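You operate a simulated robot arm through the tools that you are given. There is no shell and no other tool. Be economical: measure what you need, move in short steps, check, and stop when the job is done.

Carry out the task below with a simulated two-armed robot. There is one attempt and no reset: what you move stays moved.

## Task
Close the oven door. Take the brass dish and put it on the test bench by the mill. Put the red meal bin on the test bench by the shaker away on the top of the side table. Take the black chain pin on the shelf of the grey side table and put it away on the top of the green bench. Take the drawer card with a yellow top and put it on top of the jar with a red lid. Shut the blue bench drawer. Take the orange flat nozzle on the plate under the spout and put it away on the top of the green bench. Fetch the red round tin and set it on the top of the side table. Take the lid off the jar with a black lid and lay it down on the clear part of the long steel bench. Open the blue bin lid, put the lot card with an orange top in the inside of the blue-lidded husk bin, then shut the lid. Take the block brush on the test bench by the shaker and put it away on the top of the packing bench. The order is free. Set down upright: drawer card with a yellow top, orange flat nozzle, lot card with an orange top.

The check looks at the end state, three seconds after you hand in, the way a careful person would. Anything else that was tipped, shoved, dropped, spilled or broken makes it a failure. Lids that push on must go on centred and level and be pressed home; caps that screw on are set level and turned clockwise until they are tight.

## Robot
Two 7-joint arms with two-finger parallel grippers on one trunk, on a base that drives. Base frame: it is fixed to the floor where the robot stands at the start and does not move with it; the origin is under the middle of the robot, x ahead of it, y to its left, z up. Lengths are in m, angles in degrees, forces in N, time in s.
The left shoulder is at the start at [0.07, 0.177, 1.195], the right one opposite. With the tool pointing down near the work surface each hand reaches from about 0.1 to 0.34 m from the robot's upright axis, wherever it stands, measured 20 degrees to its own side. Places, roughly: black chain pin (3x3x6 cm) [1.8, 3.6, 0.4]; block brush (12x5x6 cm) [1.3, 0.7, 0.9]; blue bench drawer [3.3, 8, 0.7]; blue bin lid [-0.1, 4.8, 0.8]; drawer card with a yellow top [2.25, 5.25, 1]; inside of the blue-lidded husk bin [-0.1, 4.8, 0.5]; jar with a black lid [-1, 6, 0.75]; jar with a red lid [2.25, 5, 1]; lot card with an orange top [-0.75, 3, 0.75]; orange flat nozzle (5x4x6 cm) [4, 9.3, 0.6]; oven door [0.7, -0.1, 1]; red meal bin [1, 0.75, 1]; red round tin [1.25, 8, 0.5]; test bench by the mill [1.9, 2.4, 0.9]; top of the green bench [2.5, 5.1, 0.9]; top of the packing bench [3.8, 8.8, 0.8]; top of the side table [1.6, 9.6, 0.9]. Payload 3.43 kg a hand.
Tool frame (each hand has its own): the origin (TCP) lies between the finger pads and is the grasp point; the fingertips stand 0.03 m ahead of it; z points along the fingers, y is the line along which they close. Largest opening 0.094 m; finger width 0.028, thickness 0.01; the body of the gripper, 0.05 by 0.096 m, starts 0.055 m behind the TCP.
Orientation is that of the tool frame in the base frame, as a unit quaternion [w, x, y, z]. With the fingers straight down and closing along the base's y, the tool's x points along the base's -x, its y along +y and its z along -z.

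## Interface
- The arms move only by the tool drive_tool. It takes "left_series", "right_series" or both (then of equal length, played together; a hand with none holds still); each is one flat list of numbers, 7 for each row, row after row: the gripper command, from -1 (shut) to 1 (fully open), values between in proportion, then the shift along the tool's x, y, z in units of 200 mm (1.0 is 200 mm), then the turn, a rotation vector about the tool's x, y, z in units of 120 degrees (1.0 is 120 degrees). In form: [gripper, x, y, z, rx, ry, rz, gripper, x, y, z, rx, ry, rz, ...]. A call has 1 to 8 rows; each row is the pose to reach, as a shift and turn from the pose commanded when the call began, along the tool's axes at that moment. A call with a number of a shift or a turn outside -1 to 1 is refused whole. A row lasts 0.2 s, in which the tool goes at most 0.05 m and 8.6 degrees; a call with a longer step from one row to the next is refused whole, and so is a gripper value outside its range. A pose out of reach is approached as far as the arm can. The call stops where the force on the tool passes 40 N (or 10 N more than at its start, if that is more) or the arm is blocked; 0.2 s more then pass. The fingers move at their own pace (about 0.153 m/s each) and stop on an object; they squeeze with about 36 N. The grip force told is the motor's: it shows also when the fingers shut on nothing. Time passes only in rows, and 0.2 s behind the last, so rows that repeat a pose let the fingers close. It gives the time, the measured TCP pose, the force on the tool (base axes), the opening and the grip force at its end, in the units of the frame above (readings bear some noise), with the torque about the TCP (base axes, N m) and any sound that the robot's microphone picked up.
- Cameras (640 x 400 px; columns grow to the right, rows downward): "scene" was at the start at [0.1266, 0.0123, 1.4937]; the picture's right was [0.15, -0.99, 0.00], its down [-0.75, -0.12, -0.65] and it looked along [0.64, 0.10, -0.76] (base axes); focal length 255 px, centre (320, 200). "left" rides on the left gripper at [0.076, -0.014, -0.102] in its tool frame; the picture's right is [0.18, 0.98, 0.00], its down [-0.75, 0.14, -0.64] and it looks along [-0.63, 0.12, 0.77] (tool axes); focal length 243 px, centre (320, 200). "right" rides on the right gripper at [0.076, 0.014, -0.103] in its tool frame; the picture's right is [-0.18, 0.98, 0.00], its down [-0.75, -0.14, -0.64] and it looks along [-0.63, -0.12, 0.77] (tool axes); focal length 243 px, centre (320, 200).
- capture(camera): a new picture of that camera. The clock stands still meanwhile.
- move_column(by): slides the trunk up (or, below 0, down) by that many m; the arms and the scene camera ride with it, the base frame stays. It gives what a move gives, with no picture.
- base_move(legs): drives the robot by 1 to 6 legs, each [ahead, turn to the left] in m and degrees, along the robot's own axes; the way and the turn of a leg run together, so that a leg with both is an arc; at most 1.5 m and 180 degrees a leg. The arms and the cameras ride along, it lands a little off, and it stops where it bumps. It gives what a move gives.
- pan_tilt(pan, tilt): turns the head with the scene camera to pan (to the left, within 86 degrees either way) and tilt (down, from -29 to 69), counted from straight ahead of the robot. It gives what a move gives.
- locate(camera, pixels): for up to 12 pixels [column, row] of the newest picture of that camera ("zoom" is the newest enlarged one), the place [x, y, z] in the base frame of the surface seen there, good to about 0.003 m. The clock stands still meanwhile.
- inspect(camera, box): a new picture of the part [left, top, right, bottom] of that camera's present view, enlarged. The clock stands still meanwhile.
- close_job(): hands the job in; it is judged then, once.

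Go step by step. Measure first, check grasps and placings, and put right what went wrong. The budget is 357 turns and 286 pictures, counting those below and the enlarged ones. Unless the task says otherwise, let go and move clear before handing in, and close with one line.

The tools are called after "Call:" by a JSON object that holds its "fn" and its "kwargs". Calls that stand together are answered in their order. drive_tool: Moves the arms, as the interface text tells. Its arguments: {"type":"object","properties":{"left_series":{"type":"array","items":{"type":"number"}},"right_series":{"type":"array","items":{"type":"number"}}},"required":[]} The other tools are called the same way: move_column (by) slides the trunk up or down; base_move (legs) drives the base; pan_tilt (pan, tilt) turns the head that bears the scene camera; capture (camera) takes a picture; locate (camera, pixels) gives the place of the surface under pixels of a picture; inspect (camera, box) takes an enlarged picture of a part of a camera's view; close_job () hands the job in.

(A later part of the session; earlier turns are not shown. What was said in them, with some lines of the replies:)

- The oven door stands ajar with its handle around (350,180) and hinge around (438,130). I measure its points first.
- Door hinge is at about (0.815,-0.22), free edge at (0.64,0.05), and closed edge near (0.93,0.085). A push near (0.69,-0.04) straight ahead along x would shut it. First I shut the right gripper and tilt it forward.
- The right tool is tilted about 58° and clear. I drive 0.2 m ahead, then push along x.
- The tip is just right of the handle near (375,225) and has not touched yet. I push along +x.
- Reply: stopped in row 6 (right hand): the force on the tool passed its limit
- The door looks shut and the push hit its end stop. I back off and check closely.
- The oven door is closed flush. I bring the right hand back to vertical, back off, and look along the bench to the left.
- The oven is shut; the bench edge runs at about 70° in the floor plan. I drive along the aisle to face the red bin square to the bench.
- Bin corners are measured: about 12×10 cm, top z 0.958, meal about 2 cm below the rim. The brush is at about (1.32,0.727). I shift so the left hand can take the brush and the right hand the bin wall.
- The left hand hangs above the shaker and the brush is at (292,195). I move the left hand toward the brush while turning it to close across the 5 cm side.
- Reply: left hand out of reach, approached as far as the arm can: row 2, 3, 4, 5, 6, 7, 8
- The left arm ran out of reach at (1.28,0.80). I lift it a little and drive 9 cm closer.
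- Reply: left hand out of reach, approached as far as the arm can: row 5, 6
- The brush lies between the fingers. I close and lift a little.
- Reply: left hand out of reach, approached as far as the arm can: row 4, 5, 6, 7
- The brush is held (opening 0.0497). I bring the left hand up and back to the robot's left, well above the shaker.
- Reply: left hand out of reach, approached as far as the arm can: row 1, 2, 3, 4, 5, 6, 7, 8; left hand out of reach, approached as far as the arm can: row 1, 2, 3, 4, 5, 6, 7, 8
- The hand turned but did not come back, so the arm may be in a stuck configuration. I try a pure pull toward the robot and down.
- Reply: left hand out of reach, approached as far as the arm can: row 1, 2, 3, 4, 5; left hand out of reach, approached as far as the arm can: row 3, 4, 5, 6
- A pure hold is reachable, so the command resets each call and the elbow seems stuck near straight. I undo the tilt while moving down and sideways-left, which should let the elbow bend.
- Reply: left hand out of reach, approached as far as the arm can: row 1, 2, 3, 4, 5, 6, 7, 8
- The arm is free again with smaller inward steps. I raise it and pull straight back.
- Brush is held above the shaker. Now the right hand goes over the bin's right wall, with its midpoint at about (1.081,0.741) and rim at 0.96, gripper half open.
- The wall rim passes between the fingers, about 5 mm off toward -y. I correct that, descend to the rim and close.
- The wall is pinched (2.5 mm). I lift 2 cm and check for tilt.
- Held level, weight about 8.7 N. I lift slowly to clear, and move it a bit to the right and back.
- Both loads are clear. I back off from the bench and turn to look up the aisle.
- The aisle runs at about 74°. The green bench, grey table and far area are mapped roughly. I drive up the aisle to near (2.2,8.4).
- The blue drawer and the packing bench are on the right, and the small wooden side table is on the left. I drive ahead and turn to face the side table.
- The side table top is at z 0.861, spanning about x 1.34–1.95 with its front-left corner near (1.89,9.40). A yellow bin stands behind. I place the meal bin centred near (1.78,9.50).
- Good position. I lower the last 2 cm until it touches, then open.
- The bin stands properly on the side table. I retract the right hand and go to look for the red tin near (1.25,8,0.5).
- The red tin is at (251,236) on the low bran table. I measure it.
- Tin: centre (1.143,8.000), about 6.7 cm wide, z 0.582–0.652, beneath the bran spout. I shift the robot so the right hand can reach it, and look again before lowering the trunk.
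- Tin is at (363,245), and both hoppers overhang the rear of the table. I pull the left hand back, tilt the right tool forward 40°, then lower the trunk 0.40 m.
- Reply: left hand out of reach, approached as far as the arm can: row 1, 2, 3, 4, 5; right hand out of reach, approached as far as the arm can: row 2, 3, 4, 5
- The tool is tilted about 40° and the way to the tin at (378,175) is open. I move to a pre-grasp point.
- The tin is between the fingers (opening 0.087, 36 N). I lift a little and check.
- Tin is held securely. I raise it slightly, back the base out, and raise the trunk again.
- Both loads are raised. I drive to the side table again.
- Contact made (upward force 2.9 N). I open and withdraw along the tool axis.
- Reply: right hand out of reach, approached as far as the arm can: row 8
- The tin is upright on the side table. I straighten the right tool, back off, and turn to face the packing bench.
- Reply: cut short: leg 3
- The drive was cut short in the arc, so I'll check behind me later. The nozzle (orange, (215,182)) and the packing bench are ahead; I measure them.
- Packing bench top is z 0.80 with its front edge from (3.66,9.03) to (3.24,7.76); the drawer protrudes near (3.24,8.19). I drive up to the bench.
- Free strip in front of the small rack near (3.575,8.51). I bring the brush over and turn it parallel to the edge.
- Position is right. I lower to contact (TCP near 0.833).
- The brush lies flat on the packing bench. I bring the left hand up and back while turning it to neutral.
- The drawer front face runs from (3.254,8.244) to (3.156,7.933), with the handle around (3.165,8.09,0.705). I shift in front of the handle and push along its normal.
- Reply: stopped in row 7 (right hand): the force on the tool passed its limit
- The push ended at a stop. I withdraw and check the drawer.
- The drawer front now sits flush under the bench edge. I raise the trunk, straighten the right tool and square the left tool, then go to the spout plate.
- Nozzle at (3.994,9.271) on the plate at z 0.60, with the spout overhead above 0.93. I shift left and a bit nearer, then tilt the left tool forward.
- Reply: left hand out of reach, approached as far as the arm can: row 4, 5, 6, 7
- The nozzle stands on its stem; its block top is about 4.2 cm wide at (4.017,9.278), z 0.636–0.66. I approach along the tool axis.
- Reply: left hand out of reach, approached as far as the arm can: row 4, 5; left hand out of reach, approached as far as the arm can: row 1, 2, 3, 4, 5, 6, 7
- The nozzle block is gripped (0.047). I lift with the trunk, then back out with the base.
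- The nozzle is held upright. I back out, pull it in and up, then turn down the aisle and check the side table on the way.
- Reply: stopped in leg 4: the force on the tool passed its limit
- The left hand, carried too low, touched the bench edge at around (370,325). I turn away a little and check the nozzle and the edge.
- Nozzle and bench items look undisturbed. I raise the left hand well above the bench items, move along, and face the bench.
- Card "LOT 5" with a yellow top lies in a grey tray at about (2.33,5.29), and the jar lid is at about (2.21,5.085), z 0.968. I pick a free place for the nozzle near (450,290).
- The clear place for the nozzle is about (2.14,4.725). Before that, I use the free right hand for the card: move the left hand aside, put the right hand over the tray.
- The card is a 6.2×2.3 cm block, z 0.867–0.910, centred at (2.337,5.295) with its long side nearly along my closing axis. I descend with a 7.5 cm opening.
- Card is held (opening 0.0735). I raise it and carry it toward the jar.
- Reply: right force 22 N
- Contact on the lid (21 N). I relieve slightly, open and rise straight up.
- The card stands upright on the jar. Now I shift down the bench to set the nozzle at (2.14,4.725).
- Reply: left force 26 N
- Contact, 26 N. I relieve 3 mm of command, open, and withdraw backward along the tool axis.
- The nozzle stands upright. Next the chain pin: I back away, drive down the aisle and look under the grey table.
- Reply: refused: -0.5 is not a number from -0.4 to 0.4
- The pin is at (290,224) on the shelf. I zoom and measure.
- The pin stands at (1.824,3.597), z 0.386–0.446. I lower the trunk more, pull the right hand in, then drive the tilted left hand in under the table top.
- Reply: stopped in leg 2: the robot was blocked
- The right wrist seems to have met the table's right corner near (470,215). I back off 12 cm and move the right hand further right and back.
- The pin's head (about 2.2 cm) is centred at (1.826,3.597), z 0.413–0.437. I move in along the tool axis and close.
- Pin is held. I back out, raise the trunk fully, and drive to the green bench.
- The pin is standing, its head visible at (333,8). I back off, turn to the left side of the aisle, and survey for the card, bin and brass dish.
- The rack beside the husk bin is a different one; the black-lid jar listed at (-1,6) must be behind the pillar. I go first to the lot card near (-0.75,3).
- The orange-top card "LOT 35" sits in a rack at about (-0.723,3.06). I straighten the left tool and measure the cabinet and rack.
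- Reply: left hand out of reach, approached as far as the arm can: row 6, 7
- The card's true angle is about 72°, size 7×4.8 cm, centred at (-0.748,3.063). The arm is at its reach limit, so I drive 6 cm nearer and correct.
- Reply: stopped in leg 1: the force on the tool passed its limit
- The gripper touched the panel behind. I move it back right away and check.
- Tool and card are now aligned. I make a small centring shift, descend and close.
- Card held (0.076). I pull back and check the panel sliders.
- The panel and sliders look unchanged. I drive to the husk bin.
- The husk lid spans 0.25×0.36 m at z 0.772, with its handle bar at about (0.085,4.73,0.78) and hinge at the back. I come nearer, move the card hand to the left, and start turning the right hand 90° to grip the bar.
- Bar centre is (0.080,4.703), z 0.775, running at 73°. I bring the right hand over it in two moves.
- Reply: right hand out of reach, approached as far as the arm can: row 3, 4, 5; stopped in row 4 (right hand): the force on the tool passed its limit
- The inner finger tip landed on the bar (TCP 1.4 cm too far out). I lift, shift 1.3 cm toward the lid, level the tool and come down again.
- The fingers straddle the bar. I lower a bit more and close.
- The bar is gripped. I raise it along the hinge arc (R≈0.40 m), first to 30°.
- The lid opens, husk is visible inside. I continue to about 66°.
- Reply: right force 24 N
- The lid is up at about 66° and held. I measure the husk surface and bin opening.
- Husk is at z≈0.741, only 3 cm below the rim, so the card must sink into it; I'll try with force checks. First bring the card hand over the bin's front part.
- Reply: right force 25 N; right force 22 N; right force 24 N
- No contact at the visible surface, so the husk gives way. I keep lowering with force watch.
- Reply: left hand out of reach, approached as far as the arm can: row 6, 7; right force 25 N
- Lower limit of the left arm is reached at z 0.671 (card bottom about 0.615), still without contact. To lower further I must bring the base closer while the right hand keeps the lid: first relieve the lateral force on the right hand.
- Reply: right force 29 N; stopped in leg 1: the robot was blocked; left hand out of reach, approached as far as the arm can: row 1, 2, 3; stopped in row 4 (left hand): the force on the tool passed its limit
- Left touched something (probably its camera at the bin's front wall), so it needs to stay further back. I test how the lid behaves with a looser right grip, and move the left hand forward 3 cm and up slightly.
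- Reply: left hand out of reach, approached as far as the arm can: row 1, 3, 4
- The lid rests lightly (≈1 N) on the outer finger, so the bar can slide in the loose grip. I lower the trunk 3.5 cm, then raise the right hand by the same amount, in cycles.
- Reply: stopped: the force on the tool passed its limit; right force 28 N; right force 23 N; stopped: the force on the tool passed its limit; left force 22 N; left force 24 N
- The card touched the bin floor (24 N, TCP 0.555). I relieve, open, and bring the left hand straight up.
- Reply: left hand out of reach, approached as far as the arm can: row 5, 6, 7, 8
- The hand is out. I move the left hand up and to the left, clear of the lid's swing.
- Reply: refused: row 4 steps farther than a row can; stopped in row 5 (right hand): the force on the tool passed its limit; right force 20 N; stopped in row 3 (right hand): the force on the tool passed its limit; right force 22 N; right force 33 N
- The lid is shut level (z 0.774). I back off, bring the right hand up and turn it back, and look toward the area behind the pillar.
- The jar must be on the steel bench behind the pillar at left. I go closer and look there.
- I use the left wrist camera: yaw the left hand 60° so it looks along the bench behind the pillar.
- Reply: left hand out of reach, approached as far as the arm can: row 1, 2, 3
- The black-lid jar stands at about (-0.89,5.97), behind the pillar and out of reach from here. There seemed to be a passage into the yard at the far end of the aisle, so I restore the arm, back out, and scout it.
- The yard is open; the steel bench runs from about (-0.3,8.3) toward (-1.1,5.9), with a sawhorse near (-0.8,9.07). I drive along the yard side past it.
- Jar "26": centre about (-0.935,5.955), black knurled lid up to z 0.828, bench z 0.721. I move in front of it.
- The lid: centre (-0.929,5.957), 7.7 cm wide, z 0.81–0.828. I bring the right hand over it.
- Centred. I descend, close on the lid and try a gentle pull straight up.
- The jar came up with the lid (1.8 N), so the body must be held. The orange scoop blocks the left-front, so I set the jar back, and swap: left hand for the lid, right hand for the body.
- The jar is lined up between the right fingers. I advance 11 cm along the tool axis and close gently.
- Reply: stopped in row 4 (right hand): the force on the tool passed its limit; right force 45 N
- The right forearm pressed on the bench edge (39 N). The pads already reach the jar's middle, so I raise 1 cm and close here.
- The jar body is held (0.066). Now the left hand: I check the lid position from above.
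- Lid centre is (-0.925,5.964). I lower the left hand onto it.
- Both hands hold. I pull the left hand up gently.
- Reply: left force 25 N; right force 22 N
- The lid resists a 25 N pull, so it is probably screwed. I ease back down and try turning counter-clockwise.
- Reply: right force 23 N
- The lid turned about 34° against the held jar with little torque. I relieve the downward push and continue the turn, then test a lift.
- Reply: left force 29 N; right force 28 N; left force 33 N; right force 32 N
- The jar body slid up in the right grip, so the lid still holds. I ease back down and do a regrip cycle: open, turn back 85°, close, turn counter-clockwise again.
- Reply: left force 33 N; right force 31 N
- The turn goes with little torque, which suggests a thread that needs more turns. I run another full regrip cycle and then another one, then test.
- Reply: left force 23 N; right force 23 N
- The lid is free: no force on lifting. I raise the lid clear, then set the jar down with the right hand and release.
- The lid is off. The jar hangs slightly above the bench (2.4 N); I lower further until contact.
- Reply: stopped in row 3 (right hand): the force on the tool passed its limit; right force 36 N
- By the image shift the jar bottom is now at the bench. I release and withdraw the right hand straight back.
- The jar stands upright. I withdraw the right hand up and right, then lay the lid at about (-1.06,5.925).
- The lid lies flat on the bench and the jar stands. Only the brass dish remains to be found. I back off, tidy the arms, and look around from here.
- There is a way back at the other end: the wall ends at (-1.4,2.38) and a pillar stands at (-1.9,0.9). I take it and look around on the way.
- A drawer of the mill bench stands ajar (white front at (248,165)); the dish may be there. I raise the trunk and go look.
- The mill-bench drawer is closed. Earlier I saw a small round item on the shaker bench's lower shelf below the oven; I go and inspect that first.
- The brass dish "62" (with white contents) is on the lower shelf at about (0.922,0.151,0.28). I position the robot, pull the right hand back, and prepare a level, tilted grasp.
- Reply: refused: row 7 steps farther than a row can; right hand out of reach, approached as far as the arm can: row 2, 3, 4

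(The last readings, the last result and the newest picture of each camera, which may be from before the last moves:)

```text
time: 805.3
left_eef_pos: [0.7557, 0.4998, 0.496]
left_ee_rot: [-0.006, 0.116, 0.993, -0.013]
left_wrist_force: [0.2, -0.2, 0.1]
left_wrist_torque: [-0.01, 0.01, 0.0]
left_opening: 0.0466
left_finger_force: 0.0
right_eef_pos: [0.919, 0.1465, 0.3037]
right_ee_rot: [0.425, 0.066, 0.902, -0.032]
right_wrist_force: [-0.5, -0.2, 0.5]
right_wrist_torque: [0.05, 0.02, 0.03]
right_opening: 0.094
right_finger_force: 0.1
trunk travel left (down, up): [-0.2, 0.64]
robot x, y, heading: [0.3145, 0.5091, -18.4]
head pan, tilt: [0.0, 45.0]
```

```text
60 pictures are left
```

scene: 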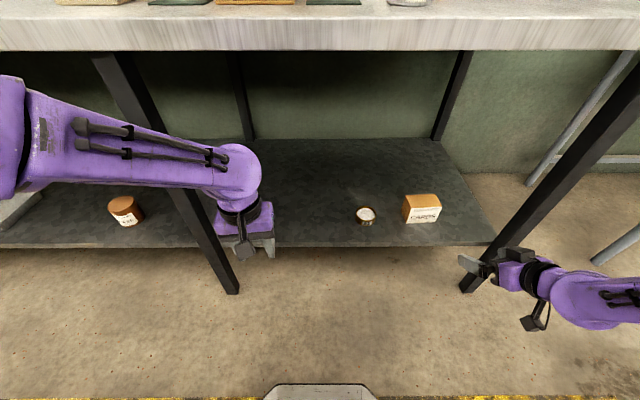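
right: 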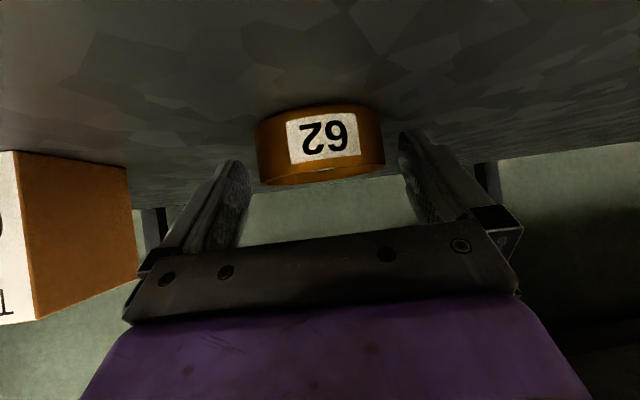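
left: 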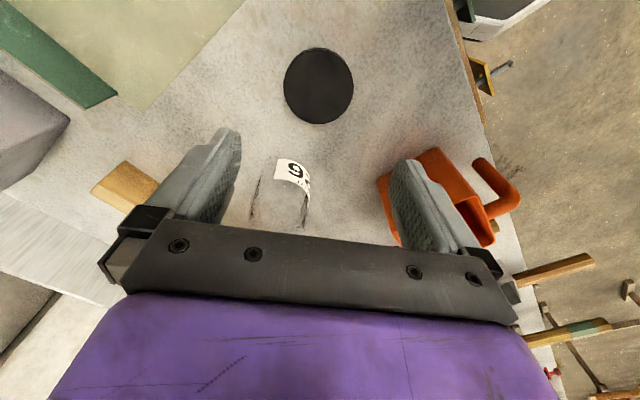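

The dish sits between the fingers. I close and lift slightly, keeping it level.

Call:
{"fn": "drive_tool", "kwargs": {"right_series": [-1, 0, 0, 0, 0, 0, 0, -1, 0, 0, 0, 0, 0, 0, -1, 0, 0, 0, 0, 0, 0, -1, -0.06, 0, -0.05, 0, 0, 0, -1, -0.12, 0, -0.1, 0, 0, 0, -1, -0.12, 0, -0.1, 0, 0, 0]}}

Call:
{"fn": "capture", "kwargs": {"camera": "right"}}

```text
time: 806.7
left_eef_pos: [0.7559, 0.499, 0.4956]
left_ee_rot: [-0.006, 0.115, 0.993, -0.013]
left_wrist_force: [-0.1, -0.1, 0.4]
left_wrist_torque: [0.0, 0.01, 0.0]
left_opening: 0.0469
left_finger_force: 0.1
right_eef_pos: [0.9167, 0.1473, 0.3362]
right_ee_rot: [0.423, 0.066, 0.903, -0.031]
right_wrist_force: [-0.6, 0.1, -1.2]
right_wrist_torque: [-0.02, 0.02, 0.04]
right_opening: 0.0666
right_finger_force: 36.0
trunk travel left (down, up): [-0.2, 0.64]
robot x, y, heading: [0.313, 0.5113, -18.5]
head pan, tilt: [0.0, 45.0]
```

```text
59 pictures are left
```

right: 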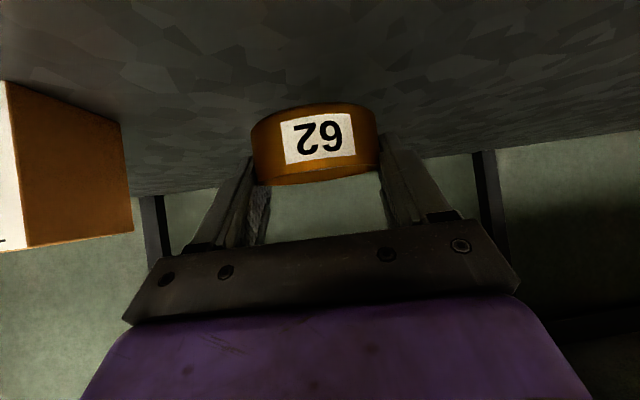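

The brass dish is held level (0.067). I back out from under the bench, raise the trunk, and drive to the mill bench.

Call:
{"fn": "drive_tool", "kwargs": {"right_series": [-1, -0.1, 0, -0.08, 0, 0, 0, -1, -0.15, 0, -0.13, 0, 0, 0]}}

Call:
{"fn": "base_move", "kwargs": {"legs": [[-0.45, 0]]}}

Call:
{"fn": "move_column", "kwargs": {"by": 0.4}}

Call:
{"fn": "move_column", "kwargs": {"by": 0.22}}

Call:
{"fn": "drive_tool", "kwargs": {"right_series": [-1, -0.12, 0, -0.1, 0, 0, 0, -1, -0.24, 0, -0.2, 0, 0, 0, -1, -0.36, 0, -0.3, 0, 0, 0]}}

Call:
{"fn": "capture", "kwargs": {"camera": "right"}}

```text
time: 807.3
left_eef_pos: [0.7562, 0.5012, 0.4962]
left_ee_rot: [-0.006, 0.115, 0.993, -0.013]
left_wrist_force: [0.3, 0.0, 0.1]
left_wrist_torque: [0.0, 0.0, -0.02]
left_opening: 0.0471
left_finger_force: 0.0
right_eef_pos: [0.9169, 0.1485, 0.376]
right_ee_rot: [0.423, 0.067, 0.903, -0.033]
right_wrist_force: [-0.5, 0.2, -0.8]
right_wrist_torque: [0.01, 0.03, 0.01]
right_opening: 0.0665
right_finger_force: 36.3
trunk travel left (down, up): [-0.2, 0.64]
robot x, y, heading: [0.3139, 0.5116, -18.2]
head pan, tilt: [0.0, 45.0]
```

```text
time: 810.0
left_eef_pos: [0.3286, 0.6407, 0.4964]
left_ee_rot: [-0.006, 0.116, 0.993, -0.014]
left_wrist_force: [-0.7, 0.1, -0.3]
left_wrist_torque: [0.0, 0.05, 0.0]
left_opening: 0.047
left_finger_force: 0.0
right_eef_pos: [0.489, 0.2894, 0.3747]
right_ee_rot: [0.424, 0.066, 0.903, -0.032]
right_wrist_force: [-0.5, 0.5, -1.3]
right_wrist_torque: [0.02, 0.02, -0.02]
right_opening: 0.0669
right_finger_force: 35.8
trunk travel left (down, up): [-0.2, 0.64]
robot x, y, heading: [-0.1163, 0.6542, -18.3]
head pan, tilt: [0.0, 45.0]
```

```text
time: 813.8
left_eef_pos: [0.3282, 0.6416, 0.896]
left_ee_rot: [-0.006, 0.115, 0.993, -0.014]
left_wrist_force: [0.2, 0.5, -0.8]
left_wrist_torque: [0.0, 0.03, -0.04]
left_opening: 0.0471
left_finger_force: 0.0
right_eef_pos: [0.4888, 0.2897, 0.7738]
right_ee_rot: [0.424, 0.066, 0.903, -0.032]
right_wrist_force: [0.3, -0.4, -1.3]
right_wrist_torque: [-0.02, 0.02, -0.02]
right_opening: 0.0665
right_finger_force: 36.1
trunk travel left (down, up): [-0.6, 0.24]
robot x, y, heading: [-0.1183, 0.6507, -18.4]
head pan, tilt: [0.0, 45.0]
```

```text
time: 816.2
left_eef_pos: [0.3274, 0.6414, 1.1158]
left_ee_rot: [-0.006, 0.116, 0.993, -0.013]
left_wrist_force: [0.3, 0.3, 1.0]
left_wrist_torque: [0.02, 0.0, 0.02]
left_opening: 0.0468
left_finger_force: 0.1
right_eef_pos: [0.4895, 0.289, 0.9941]
right_ee_rot: [0.424, 0.065, 0.903, -0.031]
right_wrist_force: [-1.1, 0.7, -1.2]
right_wrist_torque: [-0.01, 0.01, -0.02]
right_opening: 0.0664
right_finger_force: 35.7
trunk travel left (down, up): [-0.82, 0.02]
robot x, y, heading: [-0.1159, 0.6519, -18.6]
head pan, tilt: [0.0, 45.0]
```

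```text
time: 817.0
left_eef_pos: [0.3274, 0.643, 1.1164]
left_ee_rot: [-0.005, 0.116, 0.993, -0.013]
left_wrist_force: [1.0, 1.3, -0.2]
left_wrist_torque: [-0.01, -0.01, 0.04]
left_opening: 0.0469
left_finger_force: 0.1
right_eef_pos: [0.4896, 0.2909, 1.0878]
right_ee_rot: [0.423, 0.066, 0.903, -0.031]
right_wrist_force: [0.6, 0.1, -0.4]
right_wrist_torque: [-0.02, 0.0, 0.0]
right_opening: 0.0666
right_finger_force: 36.7
trunk travel left (down, up): [-0.82, 0.02]
robot x, y, heading: [-0.1198, 0.653, -18.1]
head pan, tilt: [0.0, 45.0]
```

```text
58 pictures are left
```

right: 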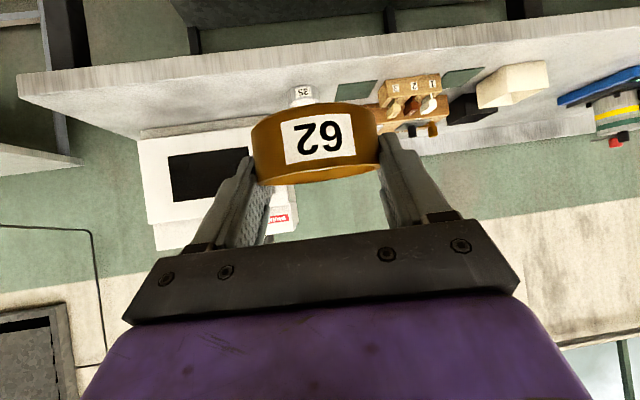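

Call:
{"fn": "base_move", "kwargs": {"legs": [[0, 81], [1.1, 0], [1.05, 0], [0, -81], [0.08, 0]]}}

Call:
{"fn": "capture", "kwargs": {"camera": "scene"}}

```text
time: 835.3
left_eef_pos: [1.3954, 2.4986, 1.122]
left_ee_rot: [0.001, 0.14, 0.99, -0.015]
left_wrist_force: [-0.2, 0.9, 0.9]
left_wrist_torque: [-0.05, -0.07, 0.04]
left_opening: 0.0471
left_finger_force: 0.0
right_eef_pos: [1.5406, 2.1387, 1.0976]
right_ee_rot: [0.428, 0.087, 0.898, -0.044]
right_wrist_force: [-1.1, 0.6, -0.3]
right_wrist_torque: [-0.01, 0.01, 0.04]
right_opening: 0.0662
right_finger_force: 36.5
trunk travel left (down, up): [-0.82, 0.02]
robot x, y, heading: [0.9663, 2.5282, -21.2]
head pan, tilt: [0.0, 45.0]
```

```text
57 pictures are left
```

scene: 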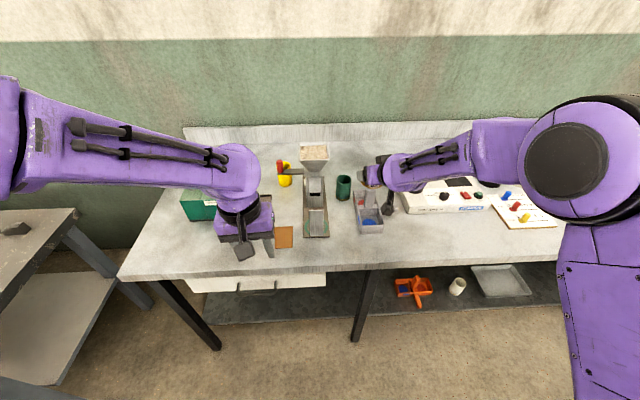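

Call:
{"fn": "locate", "kwargs": {"camera": "scene", "pixels": [[335, 250], [318, 236], [338, 225], [355, 228], [340, 265], [395, 245], [400, 222], [345, 240], [370, 236]]}}

Call:
{"fn": "inspect", "kwargs": {"camera": "scene", "box": [270, 170, 430, 280]}}

```text
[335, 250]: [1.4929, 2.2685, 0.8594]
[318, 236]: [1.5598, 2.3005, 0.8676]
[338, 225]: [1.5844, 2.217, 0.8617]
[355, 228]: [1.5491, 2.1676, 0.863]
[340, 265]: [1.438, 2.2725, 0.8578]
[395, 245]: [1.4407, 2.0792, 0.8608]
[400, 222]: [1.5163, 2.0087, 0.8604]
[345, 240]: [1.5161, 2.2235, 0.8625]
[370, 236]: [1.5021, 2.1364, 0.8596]
```

```text
3.64 times, centred on (350, 225) of scene
```

zoom: 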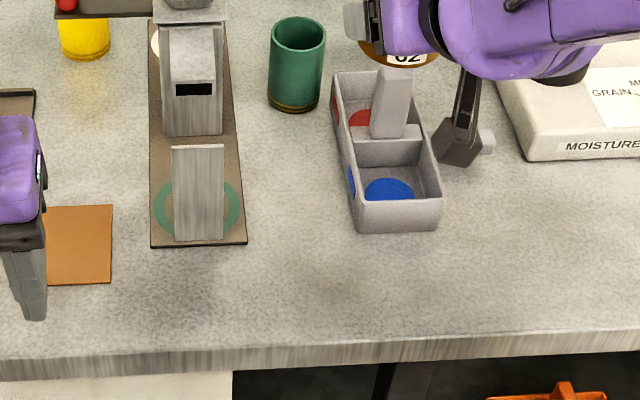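

Clear spot in front of the mill at about (1.515,2.225). I move over and lower.

Call:
{"fn": "drive_tool", "kwargs": {"right_series": [-1, 0.05, 0.2, -0.02, 0, 0, 0, -1, 0.12, 0.4, -0.04, 0, 0, 0, -1, 0.27, 0.4, 0.05, 0, 0, 0, -1, 0.43, 0.4, 0.15, 0, 0, 0, -1, 0.59, 0.4, 0.25, 0, 0, 0, -1, 0.742, 0.4, 0.33, 0, 0, 0]}}

Call:
{"fn": "inspect", "kwargs": {"camera": "scene", "box": [270, 170, 430, 280]}}

```text
time: 836.7
left_eef_pos: [1.407, 2.4912, 1.1171]
left_ee_rot: [-0.005, 0.14, 0.99, -0.014]
left_wrist_force: [-0.2, -0.9, -0.1]
left_wrist_torque: [0.02, 0.03, 0.02]
left_opening: 0.0471
left_finger_force: 0.1
right_eef_pos: [1.5239, 2.219, 0.9327]
right_ee_rot: [0.424, 0.088, 0.9, -0.042]
right_wrist_force: [-0.8, -0.2, -1.2]
right_wrist_torque: [0.01, 0.03, 0.02]
right_opening: 0.0662
right_finger_force: 36.3
trunk travel left (down, up): [-0.82, 0.02]
robot x, y, heading: [0.9629, 2.5291, -21.1]
head pan, tilt: [0.0, 45.0]
```

```text
3.64 times, centred on (350, 225) of scene
```

zoom: 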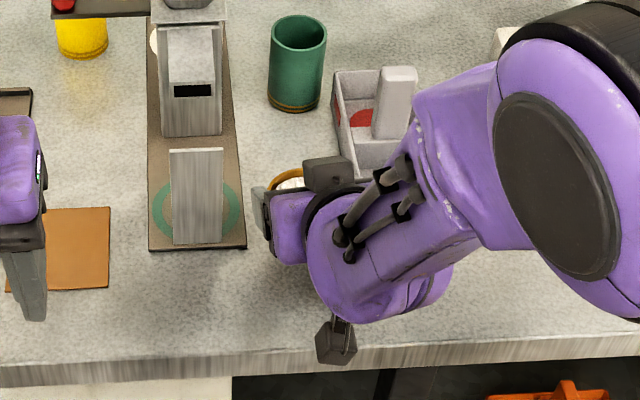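

Call:
{"fn": "capture", "kwargs": {"camera": "right"}}

```text
54 pictures are left
```

right: 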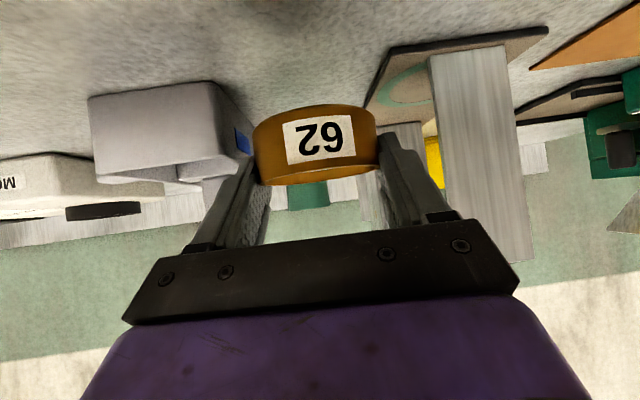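

Call:
{"fn": "drive_tool", "kwargs": {"right_series": [-1, 0.062, 0.085, -0.077, 0, 0, 0, -1, 0.12, 0.085, -0.03, 0, 0, 0, -1, 0.178, 0.085, 0.017, 0, 0, 0]}}

Call:
{"fn": "drive_tool", "kwargs": {"right_series": [-1, 0.016, 0, 0.012, 0, 0, 0, -1, 0.028, 0, 0.022, 0, 0, 0, -1, 0.036, 0, 0.029, 0, 0, 0]}}

Call:
{"fn": "capture", "kwargs": {"camera": "right"}}

```text
time: 837.5
left_eef_pos: [1.407, 2.4919, 1.1168]
left_ee_rot: [-0.005, 0.141, 0.99, -0.014]
left_wrist_force: [0.4, 0.1, -0.1]
left_wrist_torque: [-0.01, 0.01, -0.03]
left_opening: 0.0471
left_finger_force: 0.0
right_eef_pos: [1.507, 2.2414, 0.9019]
right_ee_rot: [0.423, 0.088, 0.901, -0.042]
right_wrist_force: [-0.5, -0.5, -0.9]
right_wrist_torque: [0.01, -0.02, 0.03]
right_opening: 0.0663
right_finger_force: 36.1
trunk travel left (down, up): [-0.82, 0.02]
robot x, y, heading: [0.9641, 2.527, -21.5]
head pan, tilt: [0.0, 45.0]
```

```text
time: 838.3
left_eef_pos: [1.4059, 2.4935, 1.118]
left_ee_rot: [-0.004, 0.14, 0.99, -0.014]
left_wrist_force: [-0.3, -0.2, -0.5]
left_wrist_torque: [0.01, -0.01, 0.04]
left_opening: 0.047
left_finger_force: 0.0
right_eef_pos: [1.5081, 2.2421, 0.8952]
right_ee_rot: [0.425, 0.088, 0.9, -0.043]
right_wrist_force: [0.7, -0.7, 7.0]
right_wrist_torque: [0.13, 0.13, -0.01]
right_opening: 0.0661
right_finger_force: 36.6
trunk travel left (down, up): [-0.82, 0.02]
robot x, y, heading: [0.9639, 2.5264, -21.2]
head pan, tilt: [0.0, 45.0]
```

```text
53 pictures are left
```

right: 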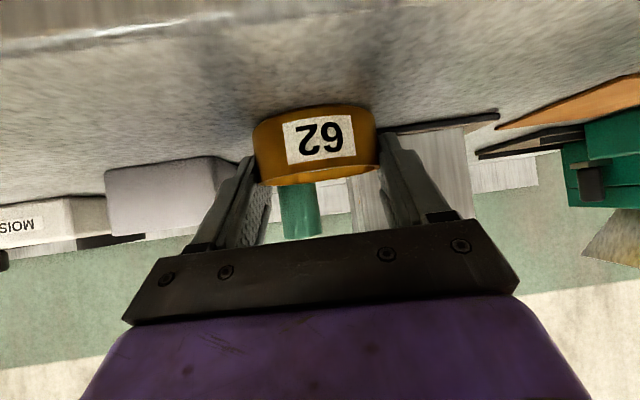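

Contact (7 N). I open and withdraw along the tool axis.

Call:
{"fn": "drive_tool", "kwargs": {"right_series": [0.7, 0, 0, 0, 0, 0, 0, 0.9, 0, 0, 0, 0, 0, 0, 0.9, 0, 0, -0.1, 0, 0, 0, 0.9, 0, 0, -0.3, 0, 0, 0, 0.9, 0, 0, -0.5, 0, 0, 0, 0.9, -0.1, 0, -0.65, 0, 0, 0, 0.9, -0.25, 0, -0.8, 0, 0, 0]}}

Call:
{"fn": "base_move", "kwargs": {"legs": [[-0.3, 0]]}}

Call:
{"fn": "inspect", "kwargs": {"camera": "scene", "box": [230, 120, 430, 260]}}

```text
time: 839.9
left_eef_pos: [1.4045, 2.4938, 1.1187]
left_ee_rot: [-0.004, 0.14, 0.99, -0.014]
left_wrist_force: [-0.5, 0.2, -1.0]
left_wrist_torque: [0.04, -0.01, -0.01]
left_opening: 0.047
left_finger_force: 0.1
right_eef_pos: [1.4159, 2.2631, 1.0338]
right_ee_rot: [0.424, 0.085, 0.901, -0.043]
right_wrist_force: [-0.6, 0.6, -0.1]
right_wrist_torque: [-0.03, -0.01, -0.03]
right_opening: 0.0894
right_finger_force: 0.0
trunk travel left (down, up): [-0.82, 0.02]
robot x, y, heading: [0.964, 2.5242, -21.1]
head pan, tilt: [0.0, 45.0]
```

```text
time: 841.9
left_eef_pos: [1.1307, 2.6027, 1.1161]
left_ee_rot: [-0.005, 0.139, 0.99, -0.013]
left_wrist_force: [0.0, 0.6, 0.9]
left_wrist_torque: [-0.01, 0.03, 0.0]
left_opening: 0.047
left_finger_force: 0.0
right_eef_pos: [1.1438, 2.3682, 1.0328]
right_ee_rot: [0.423, 0.087, 0.901, -0.042]
right_wrist_force: [-0.3, -0.3, -1.0]
right_wrist_torque: [0.04, -0.04, 0.0]
right_opening: 0.0894
right_finger_force: 0.0
trunk travel left (down, up): [-0.82, 0.02]
robot x, y, heading: [0.6838, 2.6363, -21.1]
head pan, tilt: [0.0, 45.0]
```

```text
2.86 times, centred on (330, 190) of scene
```

zoom: 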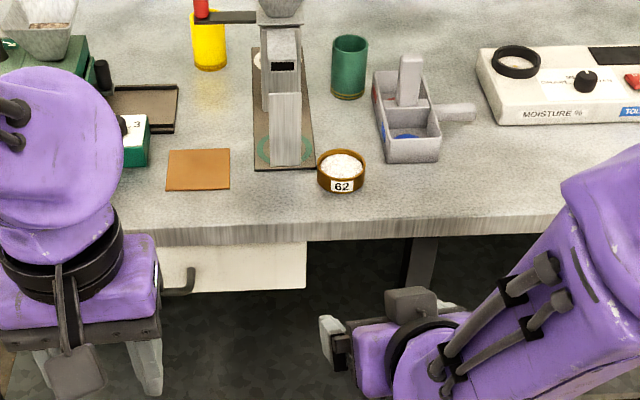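

The dish stands on the mill bench. I make a last check of the green bench (pin, nozzle, card).

Call:
{"fn": "base_move", "kwargs": {"legs": [[0, 98], [1.1, 0], [1.1, 0], [0, -90]]}}

Call:
{"fn": "pan_tilt", "kwargs": {"pan": 5, "tilt": 25}}

Call:
{"fn": "capture", "kwargs": {"camera": "scene"}}

```text
time: 860.6
left_eef_pos: [1.6679, 4.7749, 1.1178]
left_ee_rot: [-0.003, 0.073, 0.997, -0.014]
left_wrist_force: [-0.2, -0.2, 0.2]
left_wrist_torque: [0.0, 0.0, -0.02]
left_opening: 0.0475
left_finger_force: 0.1
right_eef_pos: [1.7121, 4.5458, 1.0339]
right_ee_rot: [0.426, 0.026, 0.904, -0.012]
right_wrist_force: [-0.2, 0.0, -0.1]
right_wrist_torque: [0.03, -0.01, 0.01]
right_opening: 0.0896
right_finger_force: 0.0
trunk travel left (down, up): [-0.82, 0.02]
robot x, y, heading: [1.2252, 4.7462, -13.1]
head pan, tilt: [0.0, 45.0]
```

```text
time: 861.4
left_eef_pos: [1.6679, 4.775, 1.1168]
left_ee_rot: [-0.005, 0.073, 0.997, -0.015]
left_wrist_force: [-0.6, -0.8, -0.3]
left_wrist_torque: [0.03, -0.01, -0.02]
left_opening: 0.0467
left_finger_force: 0.1
right_eef_pos: [1.7122, 4.5453, 1.0337]
right_ee_rot: [0.425, 0.026, 0.905, -0.013]
right_wrist_force: [-0.6, 0.5, -0.1]
right_wrist_torque: [0.01, 0.02, 0.0]
right_opening: 0.0894
right_finger_force: 0.0
trunk travel left (down, up): [-0.82, 0.02]
robot x, y, heading: [1.2259, 4.7503, -13.3]
head pan, tilt: [5.0, 25.0]
```

```text
51 pictures are left
```

scene: 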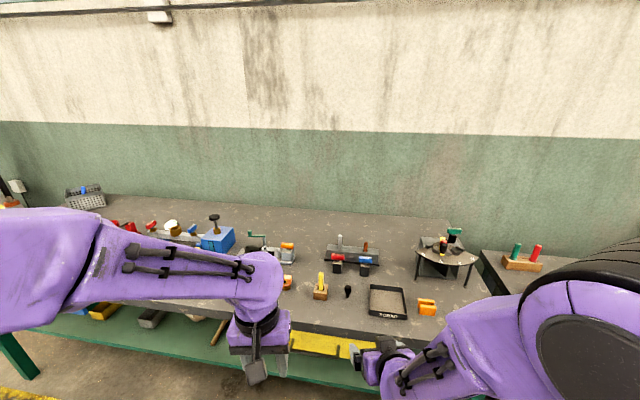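

Call:
{"fn": "base_move", "kwargs": {"legs": [[0, 50]]}}

Call:
{"fn": "pan_tilt", "kwargs": {"pan": -50, "tilt": 30}}

Call:
{"fn": "inspect", "kwargs": {"camera": "scene", "box": [120, 170, 440, 350]}}

```text
time: 864.2
left_eef_pos: [1.4768, 5.1122, 1.1173]
left_ee_rot: [0.003, -0.372, 0.928, -0.015]
left_wrist_force: [0.1, 0.0, -0.1]
left_wrist_torque: [0.01, -0.02, -0.02]
left_opening: 0.0471
left_finger_force: 0.2
right_eef_pos: [1.6853, 5.0051, 1.0345]
right_ee_rot: [0.388, -0.372, 0.825, 0.175]
right_wrist_force: [0.0, -1.0, 1.0]
right_wrist_torque: [0.0, -0.02, -0.01]
right_opening: 0.0888
right_finger_force: 0.2
trunk travel left (down, up): [-0.82, 0.02]
robot x, y, heading: [1.2295, 4.7478, 38.2]
head pan, tilt: [5.0, 25.0]
```

```text
time: 865.4
left_eef_pos: [1.4783, 5.1116, 1.118]
left_ee_rot: [0.003, -0.371, 0.928, -0.015]
left_wrist_force: [0.6, 0.1, 0.2]
left_wrist_torque: [0.02, 0.02, -0.02]
left_opening: 0.0469
left_finger_force: 0.1
right_eef_pos: [1.6874, 5.0048, 1.0336]
right_ee_rot: [0.388, -0.372, 0.825, 0.175]
right_wrist_force: [-0.2, 0.5, -0.2]
right_wrist_torque: [-0.02, -0.01, -0.04]
right_opening: 0.0891
right_finger_force: 0.0
trunk travel left (down, up): [-0.82, 0.02]
robot x, y, heading: [1.2312, 4.7494, 38.3]
head pan, tilt: [-50.0, 30.0]
```

```text
2.00 times, centred on (280, 260) of scene
```

zoom: 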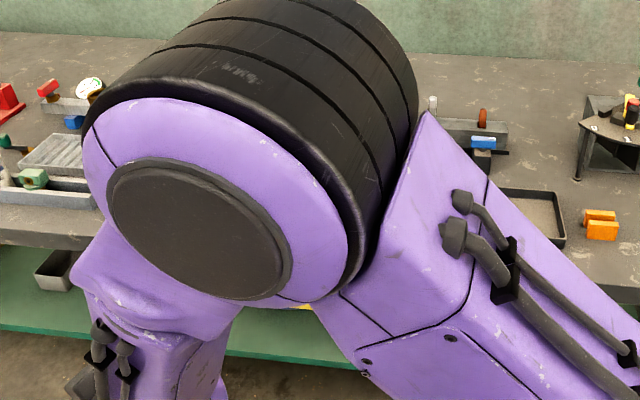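

Call:
{"fn": "base_move", "kwargs": {"legs": [[0, -105]]}}

Call:
{"fn": "pan_tilt", "kwargs": {"pan": 60, "tilt": 30}}

Call:
{"fn": "capture", "kwargs": {"camera": "scene"}}

```text
time: 870.2
left_eef_pos: [1.5135, 4.4103, 1.1177]
left_ee_rot: [-0.01, 0.512, 0.859, -0.012]
left_wrist_force: [-0.2, 0.3, 0.1]
left_wrist_torque: [0.01, 0.0, 0.0]
left_opening: 0.0469
left_finger_force: 0.1
right_eef_pos: [1.3545, 4.2378, 1.0335]
right_ee_rot: [0.375, 0.429, 0.797, -0.202]
right_wrist_force: [0.4, -0.4, -0.2]
right_wrist_torque: [-0.01, 0.01, -0.01]
right_opening: 0.0894
right_finger_force: 0.0
trunk travel left (down, up): [-0.82, 0.02]
robot x, y, heading: [1.2271, 4.7462, -66.6]
head pan, tilt: [-50.0, 30.0]
```

```text
time: 872.1
left_eef_pos: [1.5127, 4.4103, 1.1176]
left_ee_rot: [-0.009, 0.512, 0.859, -0.012]
left_wrist_force: [-0.1, -0.2, 0.7]
left_wrist_torque: [0.03, 0.03, -0.02]
left_opening: 0.0471
left_finger_force: 0.0
right_eef_pos: [1.3552, 4.2372, 1.0331]
right_ee_rot: [0.374, 0.429, 0.797, -0.202]
right_wrist_force: [0.2, 0.3, -0.3]
right_wrist_torque: [0.0, 0.0, 0.01]
right_opening: 0.0891
right_finger_force: 0.1
trunk travel left (down, up): [-0.82, 0.02]
robot x, y, heading: [1.2291, 4.7501, -66.6]
head pan, tilt: [60.0, 30.0]
```

```text
49 pictures are left
```

scene: 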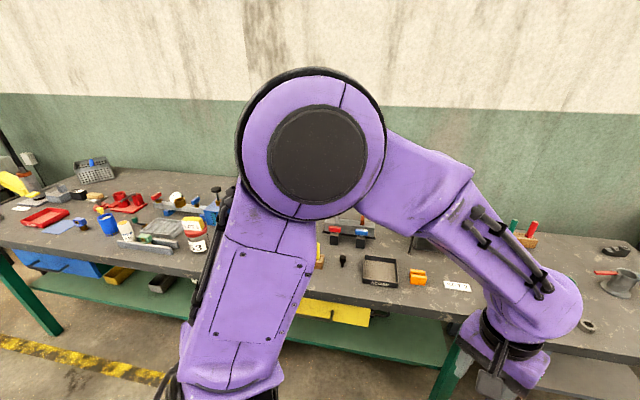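

Call:
{"fn": "inspect", "kwargs": {"camera": "scene", "box": [310, 230, 390, 290]}}

Call:
{"fn": "base_move", "kwargs": {"legs": [[0.4, 0]]}}

Call:
{"fn": "inspect", "kwargs": {"camera": "scene", "box": [40, 170, 300, 330]}}

```text
6.67 times, centred on (350, 260) of scene
```

zoom: 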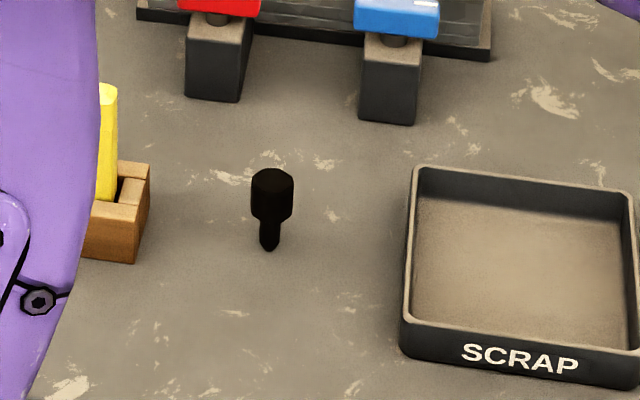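

```text
time: 874.6
left_eef_pos: [1.6697, 4.0372, 1.1185]
left_ee_rot: [-0.009, 0.514, 0.857, -0.012]
left_wrist_force: [0.3, 1.0, -0.1]
left_wrist_torque: [0.01, 0.0, 0.0]
left_opening: 0.0469
left_finger_force: 0.0
right_eef_pos: [1.5104, 3.8674, 1.0353]
right_ee_rot: [0.375, 0.431, 0.796, -0.203]
right_wrist_force: [0.6, -0.1, -0.6]
right_wrist_torque: [-0.04, -0.02, 0.02]
right_opening: 0.0892
right_finger_force: 0.0
trunk travel left (down, up): [-0.82, 0.02]
robot x, y, heading: [1.3832, 4.3818, -66.9]
head pan, tilt: [60.0, 30.0]
```

```text
2.46 times, centred on (170, 250) of scene
```

zoom: 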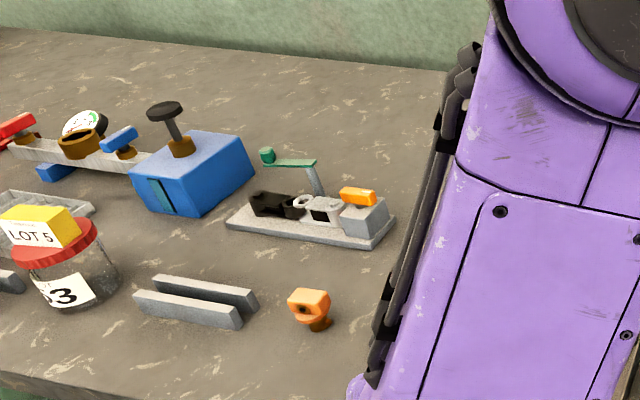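

The pin, nozzle and card all stand upright where I put them. I back clear and hand in.

Call:
{"fn": "base_move", "kwargs": {"legs": [[-0.45, 0]]}}

Call:
{"fn": "close_job", "kwargs": {}}

```text
time: 877.4
left_eef_pos: [1.4918, 4.4559, 1.1175]
left_ee_rot: [-0.01, 0.514, 0.858, -0.012]
left_wrist_force: [-0.6, -0.4, -0.1]
left_wrist_torque: [-0.01, -0.01, 0.03]
left_opening: 0.047
left_finger_force: 0.1
right_eef_pos: [1.3335, 4.2847, 1.0324]
right_ee_rot: [0.374, 0.431, 0.796, -0.203]
right_wrist_force: [0.5, 0.9, -1.2]
right_wrist_torque: [-0.02, -0.02, 0.01]
right_opening: 0.0894
right_finger_force: 0.1
trunk travel left (down, up): [-0.82, 0.02]
robot x, y, heading: [1.2047, 4.7955, -67.0]
head pan, tilt: [60.0, 30.0]
```

```text
The job is handed in.
```

All eleven jobs are done and handed in, but I could not see whether the lot card is standing upright, because it went down through the husk to the bin floor; the robot also bumped furniture and fixtures a few times, and I saw nothing moved.
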